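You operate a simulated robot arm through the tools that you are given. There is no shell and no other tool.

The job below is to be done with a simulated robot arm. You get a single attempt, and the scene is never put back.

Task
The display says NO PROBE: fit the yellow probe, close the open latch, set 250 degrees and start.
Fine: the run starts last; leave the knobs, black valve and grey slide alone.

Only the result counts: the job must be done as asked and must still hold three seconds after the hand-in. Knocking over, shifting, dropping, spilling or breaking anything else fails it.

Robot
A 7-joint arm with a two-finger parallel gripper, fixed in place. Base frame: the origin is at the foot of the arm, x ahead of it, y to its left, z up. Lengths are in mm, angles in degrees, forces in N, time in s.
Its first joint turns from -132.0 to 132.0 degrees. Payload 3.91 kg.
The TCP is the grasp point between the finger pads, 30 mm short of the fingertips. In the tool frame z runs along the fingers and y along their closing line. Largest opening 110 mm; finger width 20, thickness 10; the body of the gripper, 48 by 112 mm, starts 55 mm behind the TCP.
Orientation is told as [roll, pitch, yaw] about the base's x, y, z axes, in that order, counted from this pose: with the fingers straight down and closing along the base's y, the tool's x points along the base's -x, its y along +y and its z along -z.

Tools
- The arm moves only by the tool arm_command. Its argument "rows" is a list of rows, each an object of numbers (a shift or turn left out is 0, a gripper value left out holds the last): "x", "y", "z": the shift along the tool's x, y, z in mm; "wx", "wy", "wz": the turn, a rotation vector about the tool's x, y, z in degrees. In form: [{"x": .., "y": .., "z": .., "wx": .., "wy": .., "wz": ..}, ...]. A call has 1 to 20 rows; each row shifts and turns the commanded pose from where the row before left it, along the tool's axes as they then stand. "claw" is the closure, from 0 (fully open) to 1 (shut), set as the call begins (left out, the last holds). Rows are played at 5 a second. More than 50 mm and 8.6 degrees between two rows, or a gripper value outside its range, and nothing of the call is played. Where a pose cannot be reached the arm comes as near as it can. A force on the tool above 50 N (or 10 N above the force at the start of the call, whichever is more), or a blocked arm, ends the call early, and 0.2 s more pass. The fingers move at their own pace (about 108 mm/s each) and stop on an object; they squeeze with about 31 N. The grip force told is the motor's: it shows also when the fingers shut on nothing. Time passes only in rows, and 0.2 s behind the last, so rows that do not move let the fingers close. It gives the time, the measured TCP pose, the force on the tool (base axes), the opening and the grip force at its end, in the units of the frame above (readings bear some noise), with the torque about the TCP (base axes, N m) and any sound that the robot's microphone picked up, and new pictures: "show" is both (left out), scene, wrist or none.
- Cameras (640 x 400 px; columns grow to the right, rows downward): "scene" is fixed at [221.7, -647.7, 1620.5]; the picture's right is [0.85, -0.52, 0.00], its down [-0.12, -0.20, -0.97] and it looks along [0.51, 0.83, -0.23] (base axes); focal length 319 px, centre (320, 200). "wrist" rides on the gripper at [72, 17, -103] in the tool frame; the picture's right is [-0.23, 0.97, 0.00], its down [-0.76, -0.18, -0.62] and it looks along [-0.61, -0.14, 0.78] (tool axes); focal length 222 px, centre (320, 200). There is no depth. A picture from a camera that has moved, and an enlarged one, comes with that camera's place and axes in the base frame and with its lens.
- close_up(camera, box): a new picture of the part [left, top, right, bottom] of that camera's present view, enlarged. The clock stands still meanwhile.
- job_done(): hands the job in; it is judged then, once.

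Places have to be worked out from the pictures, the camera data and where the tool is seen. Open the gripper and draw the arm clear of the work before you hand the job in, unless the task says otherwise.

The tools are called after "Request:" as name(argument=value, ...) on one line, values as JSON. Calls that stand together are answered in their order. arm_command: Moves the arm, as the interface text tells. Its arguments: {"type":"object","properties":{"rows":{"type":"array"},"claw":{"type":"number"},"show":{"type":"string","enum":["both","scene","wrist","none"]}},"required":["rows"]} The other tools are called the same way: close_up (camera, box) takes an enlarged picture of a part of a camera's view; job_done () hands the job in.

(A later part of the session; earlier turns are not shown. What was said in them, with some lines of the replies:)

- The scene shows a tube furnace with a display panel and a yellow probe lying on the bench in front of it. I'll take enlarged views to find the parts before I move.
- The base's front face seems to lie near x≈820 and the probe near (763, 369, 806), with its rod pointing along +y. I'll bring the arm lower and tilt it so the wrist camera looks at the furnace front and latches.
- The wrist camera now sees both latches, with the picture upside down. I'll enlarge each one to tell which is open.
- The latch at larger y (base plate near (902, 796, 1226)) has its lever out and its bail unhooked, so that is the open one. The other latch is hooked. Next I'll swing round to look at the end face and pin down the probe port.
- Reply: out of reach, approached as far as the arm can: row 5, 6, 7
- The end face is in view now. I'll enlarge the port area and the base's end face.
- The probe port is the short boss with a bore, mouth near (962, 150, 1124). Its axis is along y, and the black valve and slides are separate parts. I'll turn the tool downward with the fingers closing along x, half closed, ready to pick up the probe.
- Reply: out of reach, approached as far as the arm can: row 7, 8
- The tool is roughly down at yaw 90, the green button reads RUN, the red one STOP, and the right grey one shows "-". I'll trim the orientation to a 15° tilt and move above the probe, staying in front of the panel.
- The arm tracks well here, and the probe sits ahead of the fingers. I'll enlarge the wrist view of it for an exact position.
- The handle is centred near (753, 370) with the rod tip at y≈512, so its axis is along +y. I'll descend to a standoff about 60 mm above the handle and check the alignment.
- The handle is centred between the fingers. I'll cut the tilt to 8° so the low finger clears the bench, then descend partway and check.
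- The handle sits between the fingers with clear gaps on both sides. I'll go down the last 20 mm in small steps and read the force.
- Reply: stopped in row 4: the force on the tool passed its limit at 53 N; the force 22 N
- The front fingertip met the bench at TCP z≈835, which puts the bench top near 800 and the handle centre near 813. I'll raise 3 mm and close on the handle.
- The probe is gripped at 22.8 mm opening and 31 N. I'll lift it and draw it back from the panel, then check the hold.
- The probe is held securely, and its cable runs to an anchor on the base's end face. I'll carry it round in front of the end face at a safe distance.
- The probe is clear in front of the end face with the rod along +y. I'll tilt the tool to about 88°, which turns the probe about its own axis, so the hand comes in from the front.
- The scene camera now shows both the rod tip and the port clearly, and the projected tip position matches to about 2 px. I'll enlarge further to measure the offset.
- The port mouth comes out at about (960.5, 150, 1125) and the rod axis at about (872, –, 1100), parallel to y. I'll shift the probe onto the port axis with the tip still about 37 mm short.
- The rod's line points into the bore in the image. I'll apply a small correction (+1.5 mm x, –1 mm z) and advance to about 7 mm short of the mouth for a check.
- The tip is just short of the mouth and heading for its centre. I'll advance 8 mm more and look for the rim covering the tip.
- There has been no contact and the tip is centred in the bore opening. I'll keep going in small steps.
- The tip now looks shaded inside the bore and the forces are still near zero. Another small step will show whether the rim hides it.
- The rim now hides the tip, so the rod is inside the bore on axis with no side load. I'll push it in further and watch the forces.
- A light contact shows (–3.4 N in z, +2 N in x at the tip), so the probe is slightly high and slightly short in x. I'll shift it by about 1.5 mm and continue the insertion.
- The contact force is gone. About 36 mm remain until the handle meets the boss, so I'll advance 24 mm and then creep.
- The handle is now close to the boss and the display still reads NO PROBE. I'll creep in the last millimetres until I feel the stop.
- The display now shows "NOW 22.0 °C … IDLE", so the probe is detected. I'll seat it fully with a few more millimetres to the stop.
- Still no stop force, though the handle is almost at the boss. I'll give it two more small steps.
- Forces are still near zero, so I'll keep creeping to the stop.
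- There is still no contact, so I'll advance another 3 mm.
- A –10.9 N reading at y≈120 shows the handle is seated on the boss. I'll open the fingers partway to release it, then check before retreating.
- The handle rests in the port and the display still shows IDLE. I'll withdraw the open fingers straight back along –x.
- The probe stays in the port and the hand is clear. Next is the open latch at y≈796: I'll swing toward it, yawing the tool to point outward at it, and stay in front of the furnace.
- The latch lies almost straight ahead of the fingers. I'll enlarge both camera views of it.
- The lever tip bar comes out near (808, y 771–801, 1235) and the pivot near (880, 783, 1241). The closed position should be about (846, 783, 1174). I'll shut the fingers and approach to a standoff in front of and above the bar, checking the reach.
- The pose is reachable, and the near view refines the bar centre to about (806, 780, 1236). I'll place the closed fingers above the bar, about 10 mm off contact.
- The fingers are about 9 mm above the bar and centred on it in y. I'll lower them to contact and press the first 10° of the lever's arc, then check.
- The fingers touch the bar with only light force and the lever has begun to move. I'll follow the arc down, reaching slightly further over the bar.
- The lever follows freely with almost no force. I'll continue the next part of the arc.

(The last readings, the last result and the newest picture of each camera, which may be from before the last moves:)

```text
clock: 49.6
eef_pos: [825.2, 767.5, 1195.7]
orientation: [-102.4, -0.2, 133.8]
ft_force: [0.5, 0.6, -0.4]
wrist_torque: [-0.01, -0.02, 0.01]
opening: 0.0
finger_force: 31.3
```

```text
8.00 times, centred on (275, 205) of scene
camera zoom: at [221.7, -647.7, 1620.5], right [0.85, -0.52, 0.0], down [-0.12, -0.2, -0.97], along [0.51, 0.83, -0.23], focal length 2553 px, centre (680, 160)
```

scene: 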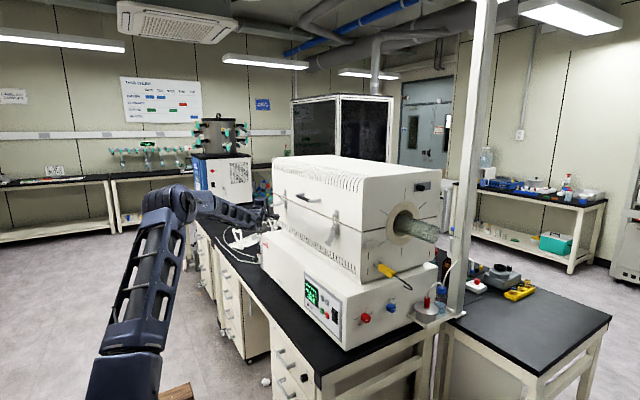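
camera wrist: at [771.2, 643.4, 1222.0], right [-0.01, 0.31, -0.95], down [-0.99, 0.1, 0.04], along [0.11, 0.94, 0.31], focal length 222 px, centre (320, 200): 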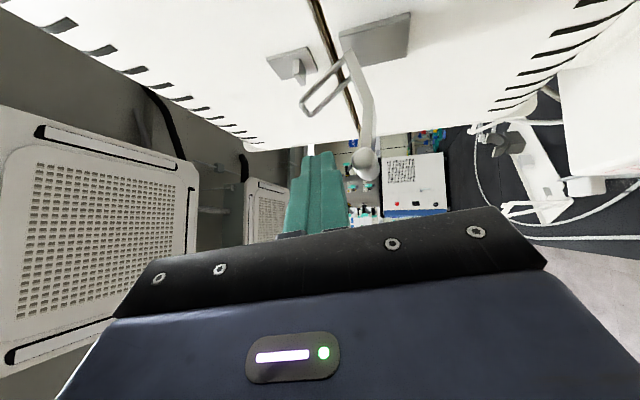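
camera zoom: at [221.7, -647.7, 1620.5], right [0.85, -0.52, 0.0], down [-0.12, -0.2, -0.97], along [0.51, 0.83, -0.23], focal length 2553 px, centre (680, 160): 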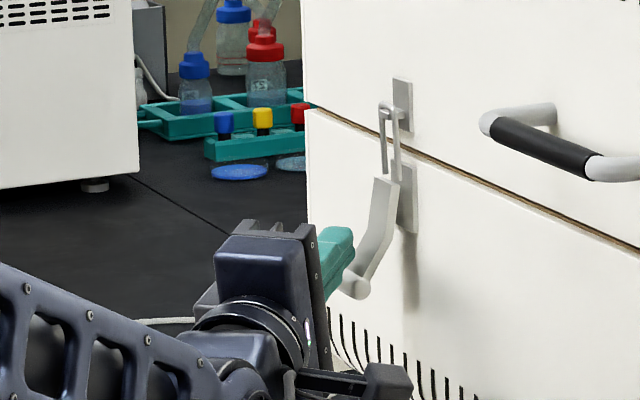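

The latch has snapped shut: the bail is over the strike and the lever stands like the other latch's. I'll back away and compare the two latches.

Request:
arm_command(rows=[{"z": -30}, {"z": -40}, {"z": -40}, {"z": -40}, {}], show="both")

Request:
close_up(camera="scene", box=[265, 180, 345, 250])

Request:
close_up(camera="scene", box=[290, 260, 430, 345])

```text
clock: 50.8
eef_pos: [718.8, 665.9, 1164.7]
orientation: [-102.4, -0.1, 133.8]
ft_force: [0.0, 0.3, -0.3]
wrist_torque: [0.0, 0.02, -0.01]
opening: 0.0
finger_force: 31.2
camera wrist: at [699.5, 546.2, 1126.9], right [-0.01, 0.31, -0.95], down [-0.99, 0.1, 0.04], along [0.11, 0.94, 0.31], focal length 222 px, centre (320, 200)
```

scene: 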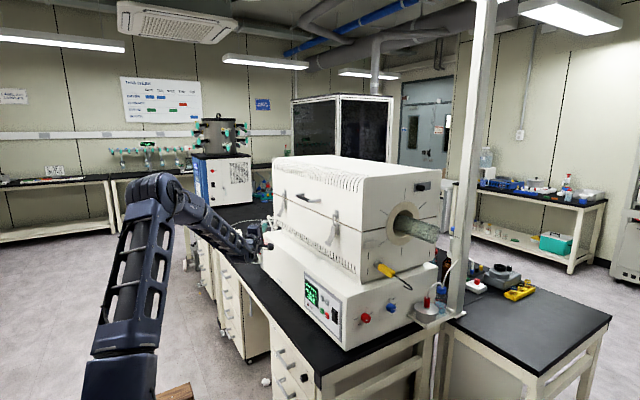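
wrist: 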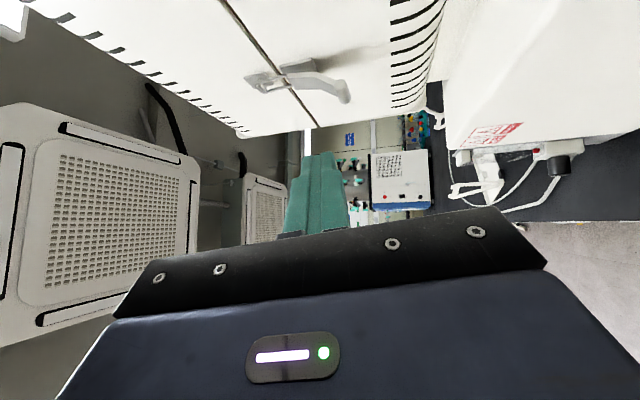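

```text
5.71 times, centred on (305, 215) of scene
camera zoom: at [221.7, -647.7, 1620.5], right [0.85, -0.52, 0.0], down [-0.12, -0.2, -0.97], along [0.51, 0.83, -0.23], focal length 1824 px, centre (406, 114)
```

zoom: 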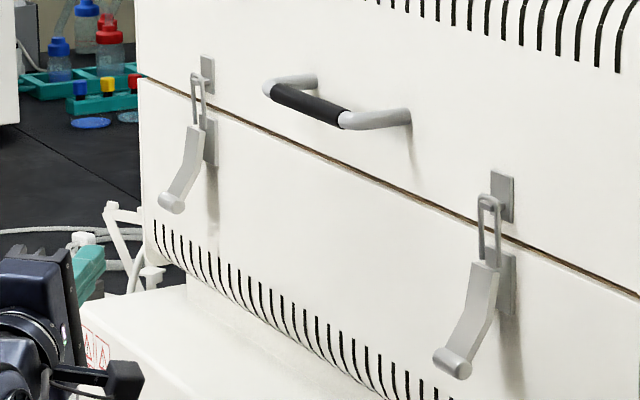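

```text
4.57 times, centred on (360, 302) of scene
camera zoom: at [221.7, -647.7, 1620.5], right [0.85, -0.52, 0.0], down [-0.12, -0.2, -0.97], along [0.51, 0.83, -0.23], focal length 1459 px, centre (137, -269)
```

zoom: 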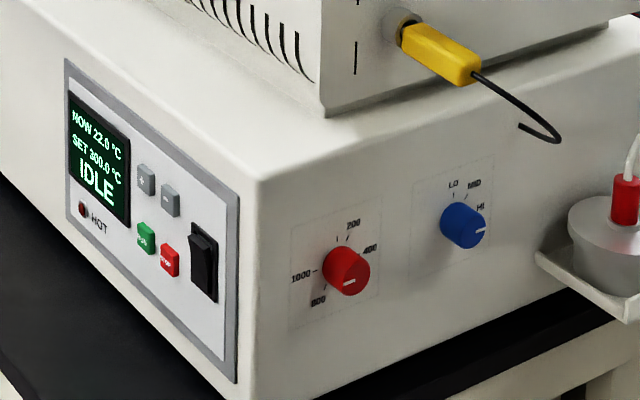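

Both latches now look the same, the probe is in place and the display shows IDLE. I'll return to the panel front with the tool level along +x and line up with the "–" button near (814, 270, 961).

Request:
arm_command(rows=[{"wx": -7.2}, {"wx": -7.2}, {"x": 22.3, "y": 14.4, "z": -24.7, "wy": 5.475, "wz": 0.17}, {"x": 24.6, "y": 14.4, "z": -22.5, "wy": 5.475, "wz": 0.17}, {"x": 26.6, "y": 14.4, "z": -20, "wy": 5.475, "wz": 0.17}, {"x": 28.4, "y": 14.4, "z": -17.4, "wy": 5.475, "wz": 0.17}, {"x": 29.9, "y": 14.4, "z": -14.6, "wy": 5.475, "wz": 0.17}, {"x": 31.2, "y": 14.4, "z": -11.7, "wy": 5.475, "wz": 0.17}, {"x": 32.1, "y": 14.4, "z": -8.7, "wy": 5.475, "wz": 0.17}, {"x": 32.8, "y": 14.4, "z": -5.6, "wy": 5.475, "wz": 0.17}, {"x": 32.5, "y": 22.2}, {"x": 32.5, "y": 22.2}, {"x": 32.5, "y": 22.2}, {"x": 32.5, "y": 22.2}, {}], show="both")

```text
clock: 54.0
eef_pos: [694.6, 270.2, 964.6]
orientation: [-87.9, 0.0, 90.0]
ft_force: [0.5, 0.2, -0.2]
wrist_torque: [0.03, -0.01, 0.0]
opening: 0.0
finger_force: 30.9
camera wrist: at [590.7, 196.1, 953.0], right [-0.04, 0.23, -0.97], down [-0.62, 0.76, 0.2], along [0.79, 0.61, 0.11], focal length 222 px, centre (320, 200)
```

scene: 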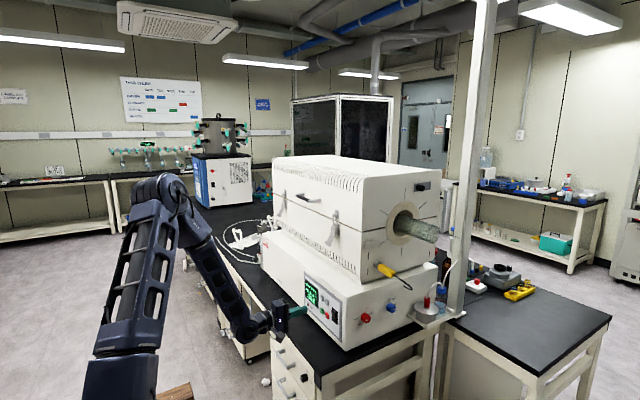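
wrist: 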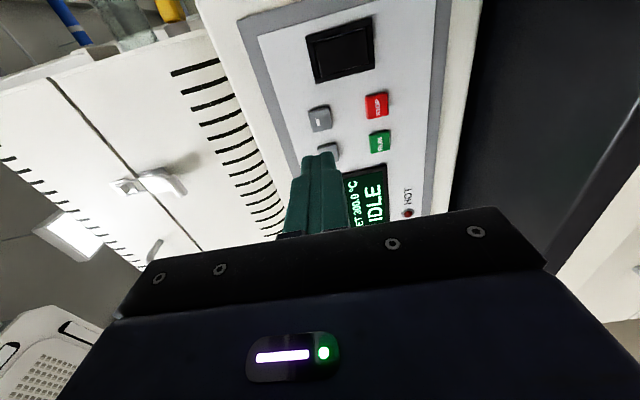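

The tool is level at (695, 270, 965) facing the panel. I'll zoom in to confirm the "–" button's position relative to the fingertip line.

Request:
close_up(camera="wrist", box=[270, 60, 430, 220])

Request:
close_up(camera="scene", box=[280, 270, 350, 340])

```text
2.50 times, centred on (350, 140) of wrist
camera zoom: at [590.7, 196.1, 953.0], right [-0.04, 0.23, -0.97], down [-0.62, 0.76, 0.2], along [0.79, 0.61, 0.11], focal length 555 px, centre (245, 350)
```

zoom: 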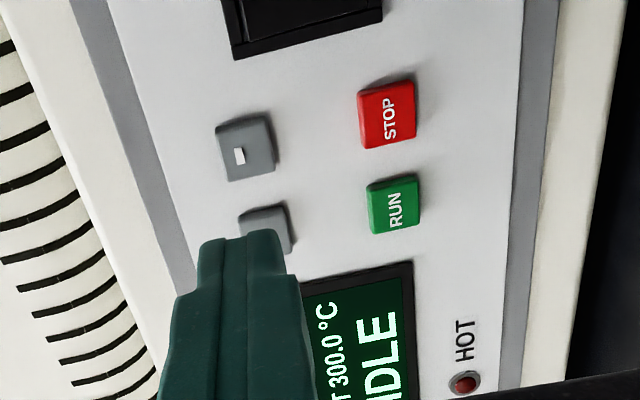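

```text
5.71 times, centred on (315, 305) of scene
camera zoom: at [221.7, -647.7, 1620.5], right [0.85, -0.52, 0.0], down [-0.12, -0.2, -0.97], along [0.51, 0.83, -0.23], focal length 1824 px, centre (349, -400)
```

zoom: 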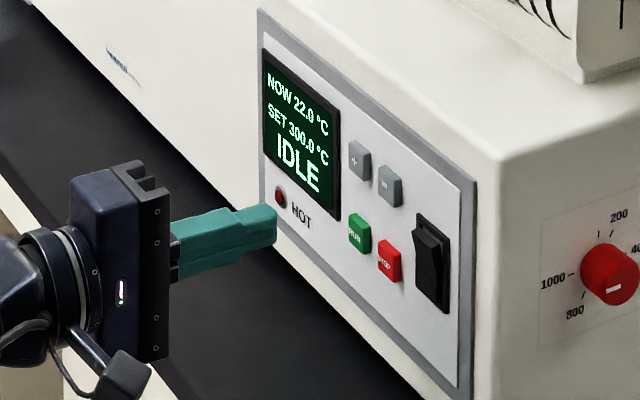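

The "–" button is at y≈270.5, z≈962, right on the fingertip line. I'll close to a few millimetres short of it.

Request:
arm_command(rows=[{"y": -0.7, "z": 20}, {"y": -0.7, "z": 20}, {"y": -0.7, "z": 20}, {"y": -0.7, "z": 18}, {}], show="none")

Request:
close_up(camera="scene", box=[290, 270, 350, 330])

Request:
close_up(camera="wrist", box=[270, 60, 430, 220])

```text
clock: 55.2
eef_pos: [772.3, 270.0, 965.9]
orientation: [-88.0, 0.0, 90.0]
ft_force: [-0.4, 0.2, -1.4]
wrist_torque: [-0.02, 0.06, -0.02]
opening: 0.0
finger_force: 31.2
```

```text
6.67 times, centred on (320, 300) of scene
camera zoom: at [221.7, -647.7, 1620.5], right [0.85, -0.52, 0.0], down [-0.12, -0.2, -0.97], along [0.51, 0.83, -0.23], focal length 2128 px, centre (320, -467)
```

zoom: 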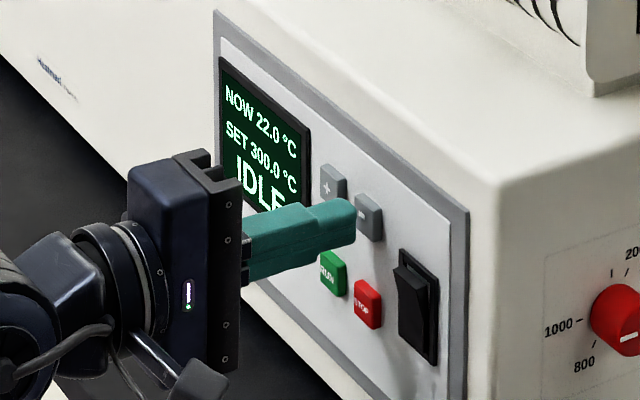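

```text
2.50 times, centred on (350, 140) of wrist
camera zoom: at [668.0, 196.1, 953.1], right [-0.04, 0.23, -0.97], down [-0.62, 0.76, 0.2], along [0.79, 0.61, 0.11], focal length 555 px, centre (245, 350)
```

zoom: 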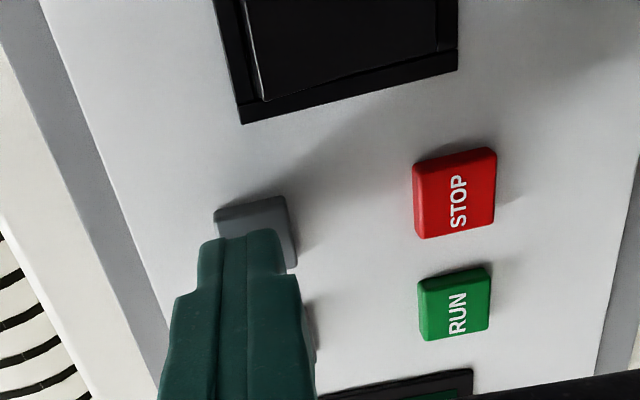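

The fingertip is aligned with the "–" button. I'll advance slowly for the first press and watch the force and display.

Request:
arm_command(rows=[{"y": 2, "z": 4}, {"z": 3}, {"z": 2}, {}], show="none")

Request:
close_up(camera="scene", box=[290, 270, 350, 330])

```text
clock: 56.2
eef_pos: [780.6, 270.8, 962.2]
orientation: [-87.8, 0.0, 90.2]
ft_force: [-0.8, 0.1, -0.1]
wrist_torque: [0.01, 0.01, 0.0]
opening: 0.0
finger_force: 31.1
```

```text
6.67 times, centred on (320, 300) of scene
camera zoom: at [221.7, -647.7, 1620.5], right [0.85, -0.52, 0.0], down [-0.12, -0.2, -0.97], along [0.51, 0.83, -0.23], focal length 2128 px, centre (320, -467)
```

zoom: 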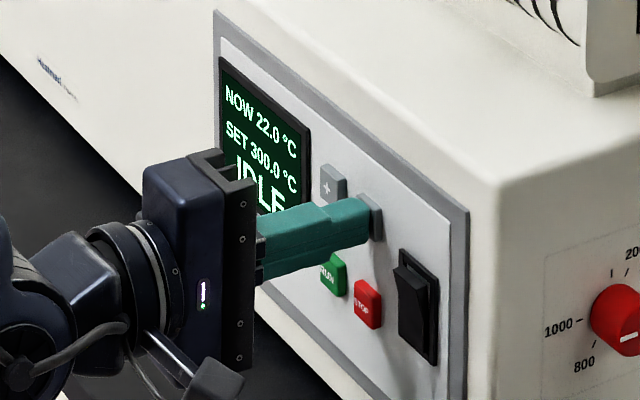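

There is no contact yet with the tip at x≈810.6. I'll go a little further in small steps.

Request:
arm_command(rows=[{"z": 1.5}, {"z": 1.5}, {}], show="none")

Request:
close_up(camera="scene", box=[290, 270, 350, 330])

```text
clock: 57.0
eef_pos: [783.0, 270.3, 963.0]
orientation: [-87.9, 0.0, 90.1]
ft_force: [-5.6, 1.9, 0.5]
wrist_torque: [0.0, -0.01, 0.03]
opening: 0.0
finger_force: 31.2
heard: click
```

```text
6.67 times, centred on (320, 300) of scene
camera zoom: at [221.7, -647.7, 1620.5], right [0.85, -0.52, 0.0], down [-0.12, -0.2, -0.97], along [0.51, 0.83, -0.23], focal length 2128 px, centre (320, -467)
```

zoom: 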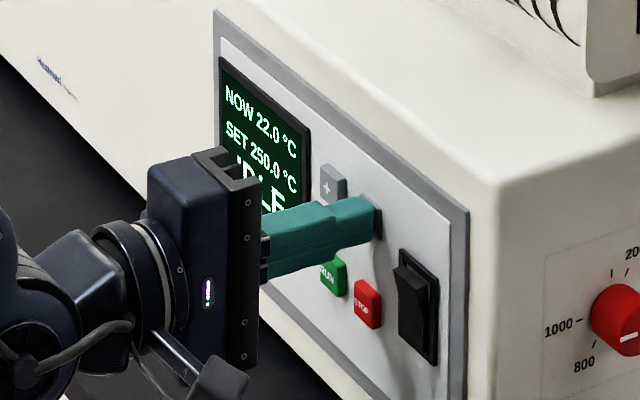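

A click was heard and the display reads SET 250.0 °C after one press. I'll back off straight away so it doesn't repeat, then verify.

Request:
arm_command(rows=[{"z": -15}, {"z": -15}, {"z": -10}, {}], show="none")

Request:
close_up(camera="scene", box=[290, 270, 350, 330])

Request:
close_up(camera="wrist", box=[270, 60, 430, 220])

```text
clock: 58.0
eef_pos: [743.8, 271.4, 965.2]
orientation: [-87.8, 0.0, 90.0]
ft_force: [0.5, -0.6, 0.1]
wrist_torque: [0.0, -0.04, 0.01]
opening: 0.0
finger_force: 30.4
```

```text
6.67 times, centred on (320, 300) of scene
camera zoom: at [221.7, -647.7, 1620.5], right [0.85, -0.52, 0.0], down [-0.12, -0.2, -0.97], along [0.51, 0.83, -0.23], focal length 2128 px, centre (320, -467)
```

zoom: 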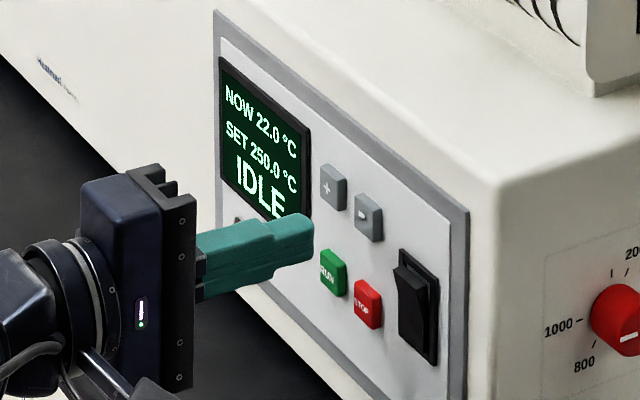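

```text
2.50 times, centred on (350, 140) of wrist
camera zoom: at [640.0, 196.0, 952.3], right [-0.04, 0.23, -0.97], down [-0.62, 0.76, 0.2], along [0.79, 0.61, 0.11], focal length 555 px, centre (245, 350)
```

zoom: 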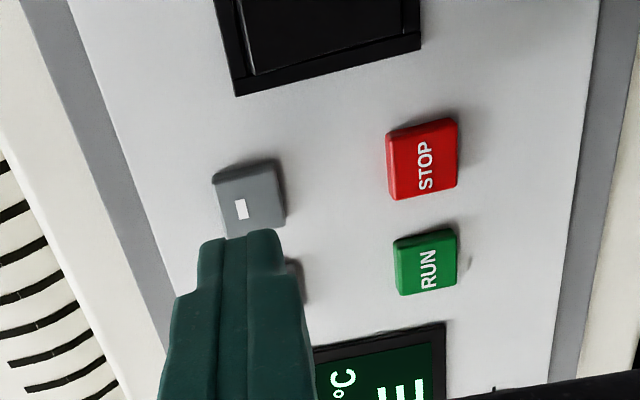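

The setting holds at 250.0 °C and the unit is idle with the probe read. I'll move across in front of the RUN button at about y 308, z 905.

Request:
arm_command(rows=[{"x": -18.3, "y": 29.8, "z": 1.1}, {"x": -18.3, "y": 29.8, "z": 1.1}, {"z": 10}, {"z": 10}, {}], show="both")

Request:
close_up(camera="scene", box=[290, 270, 350, 330])

Request:
close_up(camera="wrist", box=[270, 60, 430, 220])

Request:
close_up(camera="scene", box=[350, 235, 430, 315])

```text
clock: 59.2
eef_pos: [764.1, 306.0, 902.5]
orientation: [-88.0, 0.0, 90.0]
ft_force: [0.0, 0.3, -0.4]
wrist_torque: [-0.01, -0.01, -0.03]
opening: 0.0
finger_force: 30.7
camera wrist: at [660.4, 232.6, 891.6], right [-0.04, 0.23, -0.97], down [-0.62, 0.76, 0.2], along [0.79, 0.61, 0.11], focal length 222 px, centre (320, 200)
```

scene: 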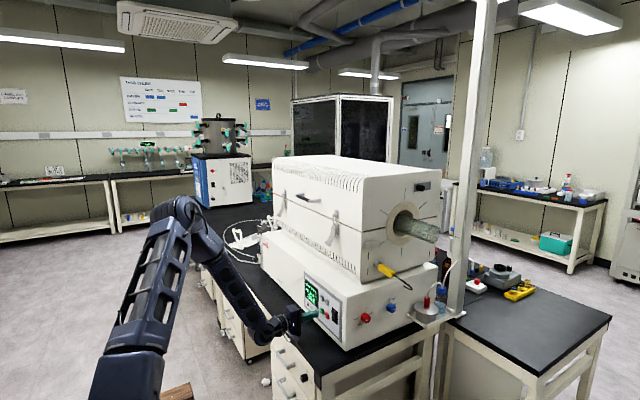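
wrist: 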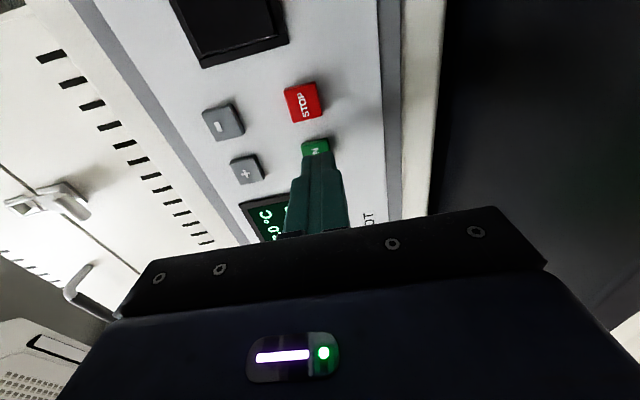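

```text
6.67 times, centred on (320, 300) of scene
camera zoom: at [221.7, -647.7, 1620.5], right [0.85, -0.52, 0.0], down [-0.12, -0.2, -0.97], along [0.51, 0.83, -0.23], focal length 2128 px, centre (320, -467)
```

zoom: 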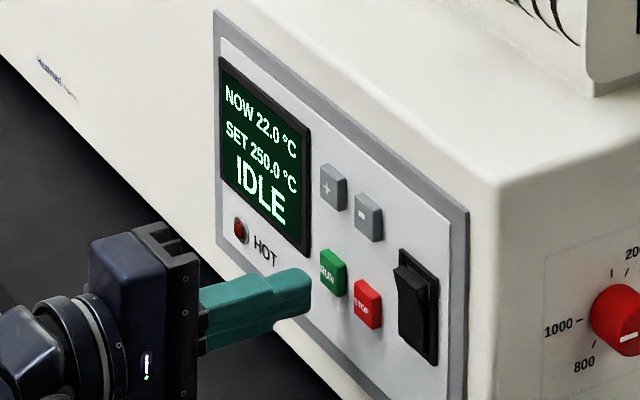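

```text
2.50 times, centred on (350, 140) of wrist
camera zoom: at [660.4, 232.6, 891.6], right [-0.04, 0.23, -0.97], down [-0.62, 0.76, 0.2], along [0.79, 0.61, 0.11], focal length 555 px, centre (245, 350)
```

zoom: 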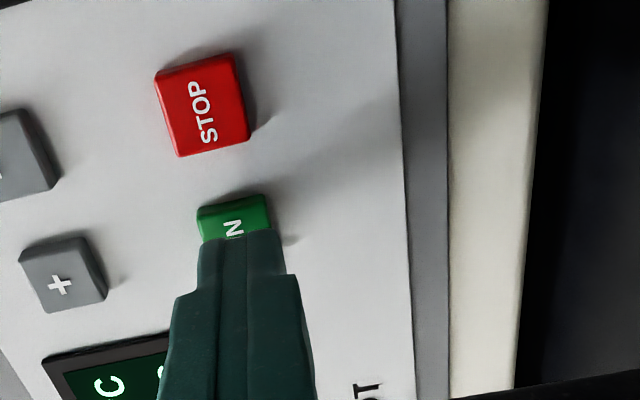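

```text
5.00 times, centred on (390, 275) of scene
camera zoom: at [221.7, -647.7, 1620.5], right [0.85, -0.52, 0.0], down [-0.12, -0.2, -0.97], along [0.51, 0.83, -0.23], focal length 1596 px, centre (-30, -175)
```

zoom: 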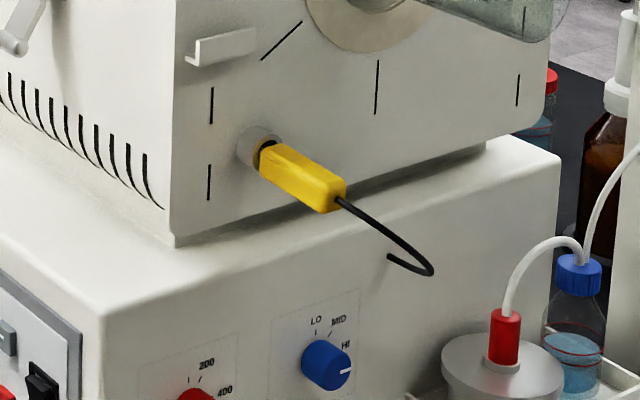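

The fingertip lines up with RUN and everything else is in its final state. I'll trim the height slightly and advance to just off the button.

Request:
arm_command(rows=[{"x": -1.5, "y": -2.8, "z": 8}, {"y": -0.2, "z": 6}, {"z": 2}, {}], show="none")

Request:
close_up(camera="scene", box=[290, 270, 350, 330])

Request:
close_up(camera="wrist", box=[270, 60, 430, 220])

```text
clock: 60.2
eef_pos: [780.0, 309.7, 905.6]
orientation: [-87.8, 0.1, 90.0]
ft_force: [-0.7, 0.9, -0.3]
wrist_torque: [-0.02, 0.01, -0.02]
opening: 0.0
finger_force: 30.9
```

```text
6.67 times, centred on (320, 300) of scene
camera zoom: at [221.7, -647.7, 1620.5], right [0.85, -0.52, 0.0], down [-0.12, -0.2, -0.97], along [0.51, 0.83, -0.23], focal length 2128 px, centre (320, -467)
```

zoom: 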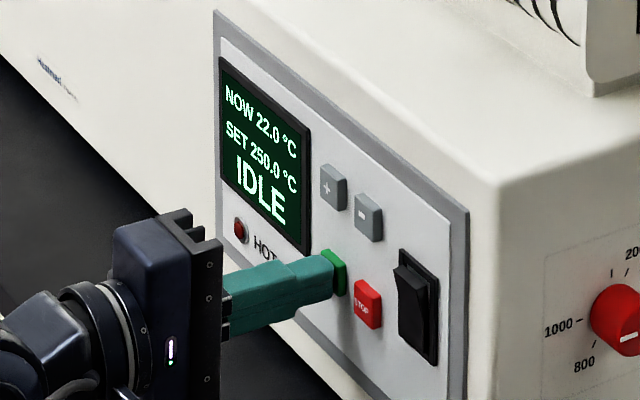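

```text
2.50 times, centred on (350, 140) of wrist
camera zoom: at [676.3, 234.2, 894.2], right [-0.04, 0.23, -0.97], down [-0.62, 0.76, 0.2], along [0.79, 0.61, 0.11], focal length 555 px, centre (245, 350)
```

zoom: 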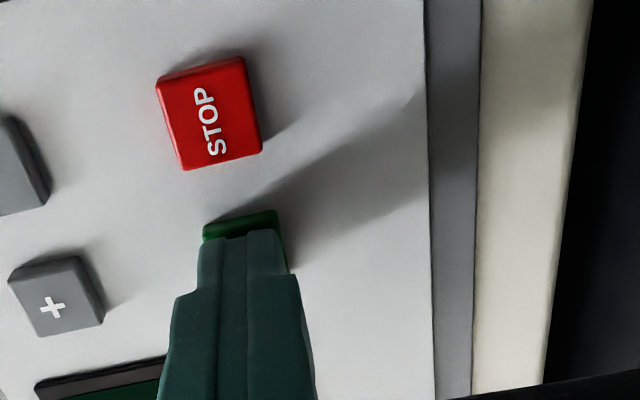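

Set is 250.0 °C, the unit is idle, and the fingertip is just off RUN alone. I'll press it in small steps.

Request:
arm_command(rows=[{"z": 1.5}, {"z": 1.5}, {}], show="none")

Request:
close_up(camera="scene", box=[290, 270, 350, 330])

```text
clock: 61.0
eef_pos: [782.2, 310.5, 906.4]
orientation: [-87.8, 0.0, 90.1]
ft_force: [-2.3, -0.4, 0.1]
wrist_torque: [-0.02, 0.05, -0.04]
opening: 0.0
finger_force: 30.6
heard: click
```

```text
6.67 times, centred on (320, 300) of scene
camera zoom: at [221.7, -647.7, 1620.5], right [0.85, -0.52, 0.0], down [-0.12, -0.2, -0.97], along [0.51, 0.83, -0.23], focal length 2128 px, centre (320, -467)
```

zoom: 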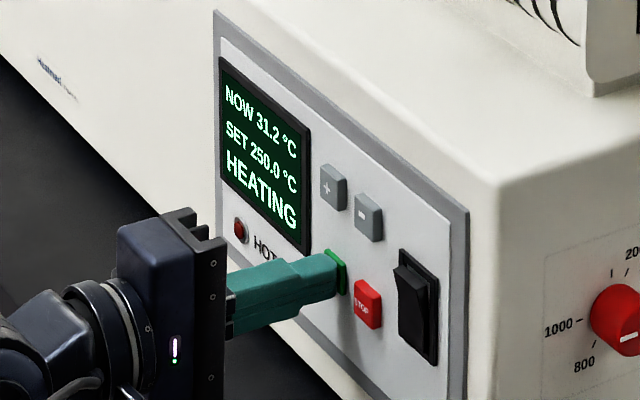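

A click was heard and the display shows HEATING with SET 250.0 °C. I'll back off the button, raise the arm clear and open the gripper.

Request:
arm_command(rows=[{"z": -20}, {"z": -30}, {"z": -40}, {"y": -30}, {"y": -40}, {"y": -40}, {"y": -40}, {}], show="none")

Request:
arm_command(claw=0, rows=[{}, {}, {}, {}], show="both")

Request:
close_up(camera="scene", box=[260, 180, 430, 340])

Request:
close_up(camera="scene", box=[290, 270, 350, 330])

```text
clock: 62.8
eef_pos: [697.7, 308.7, 1059.1]
orientation: [-87.9, 0.0, 90.0]
ft_force: [1.1, 1.1, -0.2]
wrist_torque: [-0.03, -0.03, 0.02]
opening: 0.2
finger_force: 30.7
```

```text
clock: 63.8
eef_pos: [698.1, 308.4, 1059.3]
orientation: [-88.0, 0.0, 89.9]
ft_force: [0.3, 0.2, -0.1]
wrist_torque: [0.03, -0.02, 0.0]
opening: 109.7
finger_force: 0.0
camera wrist: at [593.7, 233.8, 1047.9], right [-0.04, 0.23, -0.97], down [-0.62, 0.76, 0.2], along [0.79, 0.61, 0.11], focal length 222 px, centre (320, 200)
```

scene: 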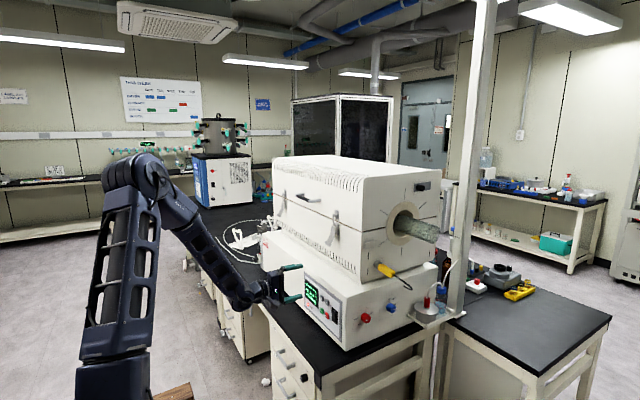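
wrist: 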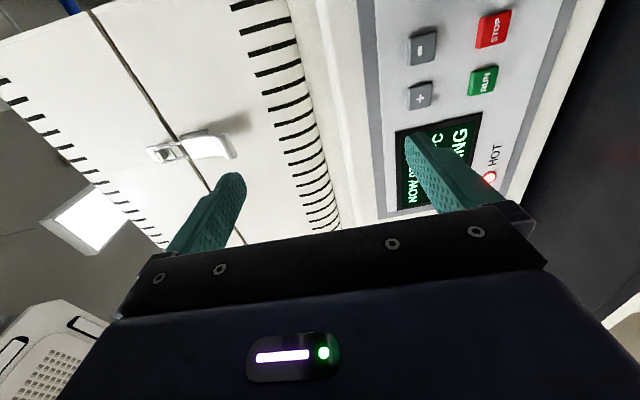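

```text
2.50 times, centred on (345, 260) of scene
camera zoom: at [221.7, -647.7, 1620.5], right [0.85, -0.52, 0.0], down [-0.12, -0.2, -0.97], along [0.51, 0.83, -0.23], focal length 798 px, centre (258, 50)
```

zoom: 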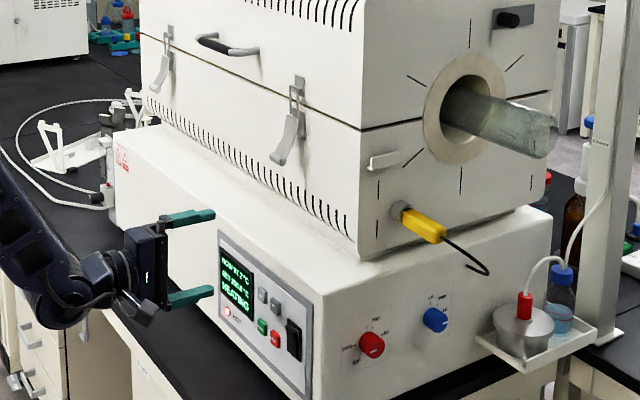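

```text
6.67 times, centred on (320, 300) of scene
camera zoom: at [221.7, -647.7, 1620.5], right [0.85, -0.52, 0.0], down [-0.12, -0.2, -0.97], along [0.51, 0.83, -0.23], focal length 2128 px, centre (320, -467)
```

zoom: 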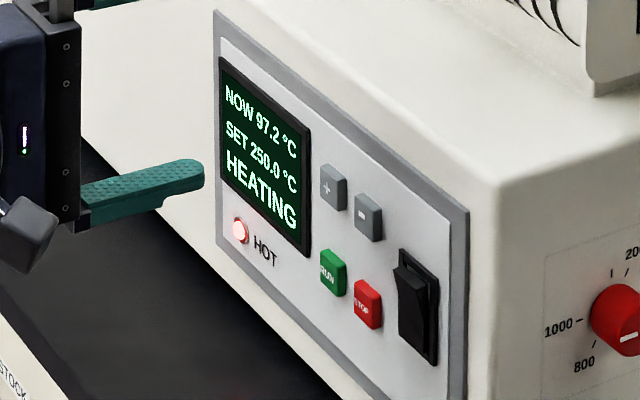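

The furnace is heating (97 °C, set 250 °C), both latches are shut, the probe is fitted and the knobs look untouched. I'll raise the arm a little further and check the display once more.

Request:
arm_command(rows=[{"y": -30, "z": -10}, {"y": -40, "z": -10}, {"y": -40}, {"y": -40}, {}, {}, {}], show="scene")

Request:
close_up(camera="scene", box=[260, 180, 430, 340])

Request:
close_up(camera="scene", box=[290, 270, 350, 330])

```text
clock: 65.4
eef_pos: [682.3, 308.3, 1209.1]
orientation: [-87.9, 0.0, 90.0]
ft_force: [-0.6, -0.1, 0.6]
wrist_torque: [0.0, -0.01, 0.0]
opening: 110.0
finger_force: 0.0
```

scene: 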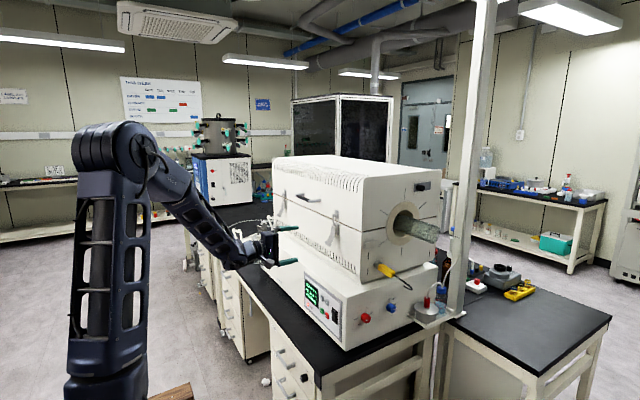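

```text
2.50 times, centred on (345, 260) of scene
camera zoom: at [221.7, -647.7, 1620.5], right [0.85, -0.52, 0.0], down [-0.12, -0.2, -0.97], along [0.51, 0.83, -0.23], focal length 798 px, centre (258, 50)
```

zoom: 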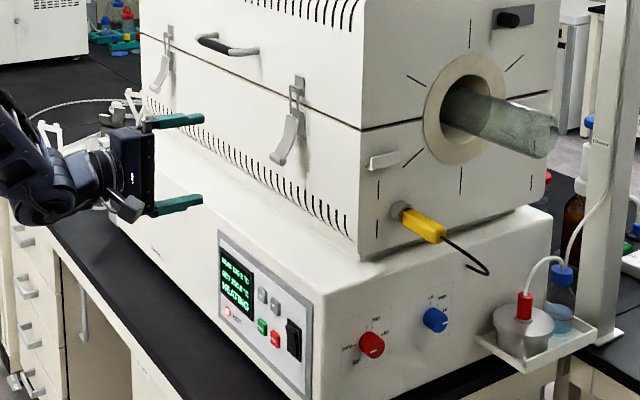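

```text
6.67 times, centred on (320, 300) of scene
camera zoom: at [221.7, -647.7, 1620.5], right [0.85, -0.52, 0.0], down [-0.12, -0.2, -0.97], along [0.51, 0.83, -0.23], focal length 2128 px, centre (320, -467)
```

zoom: 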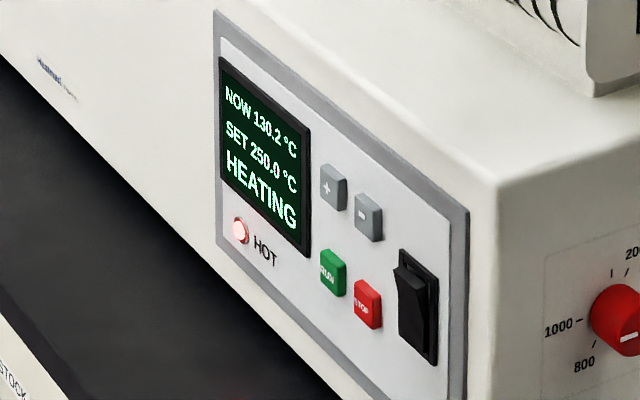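

The run is steady: HEATING, 130 °C and rising, set 250.0 °C. The probe is seated, both latches are closed, and the arm is clear with the gripper open, so I'm handing the job in.

Request:
job_done()

```text
The job is handed in.
```

The furnace is running: at hand-in the display showed HEATING, 130 °C and rising, with the set point at 250.0 °C.

- **Probe:** the yellow probe is pushed in until its handle met the port. NO PROBE cleared before I let go. After release the handle dropped about 5 mm and sits slightly tilted, but the reading has stayed on.
- **Latch:** the open latch is shut, with its loop over the catch like the other one.
- **Set point:** one press of "–" took it from 300 to 250 °C.
- **Run:** I pressed RUN last.

I did not touch the knobs, black valve or grey slide. During the probe pick-up a fingertip pressed briefly on the bench top at about 53 N, and nothing moved. The arm is drawn clear with the gripper open.
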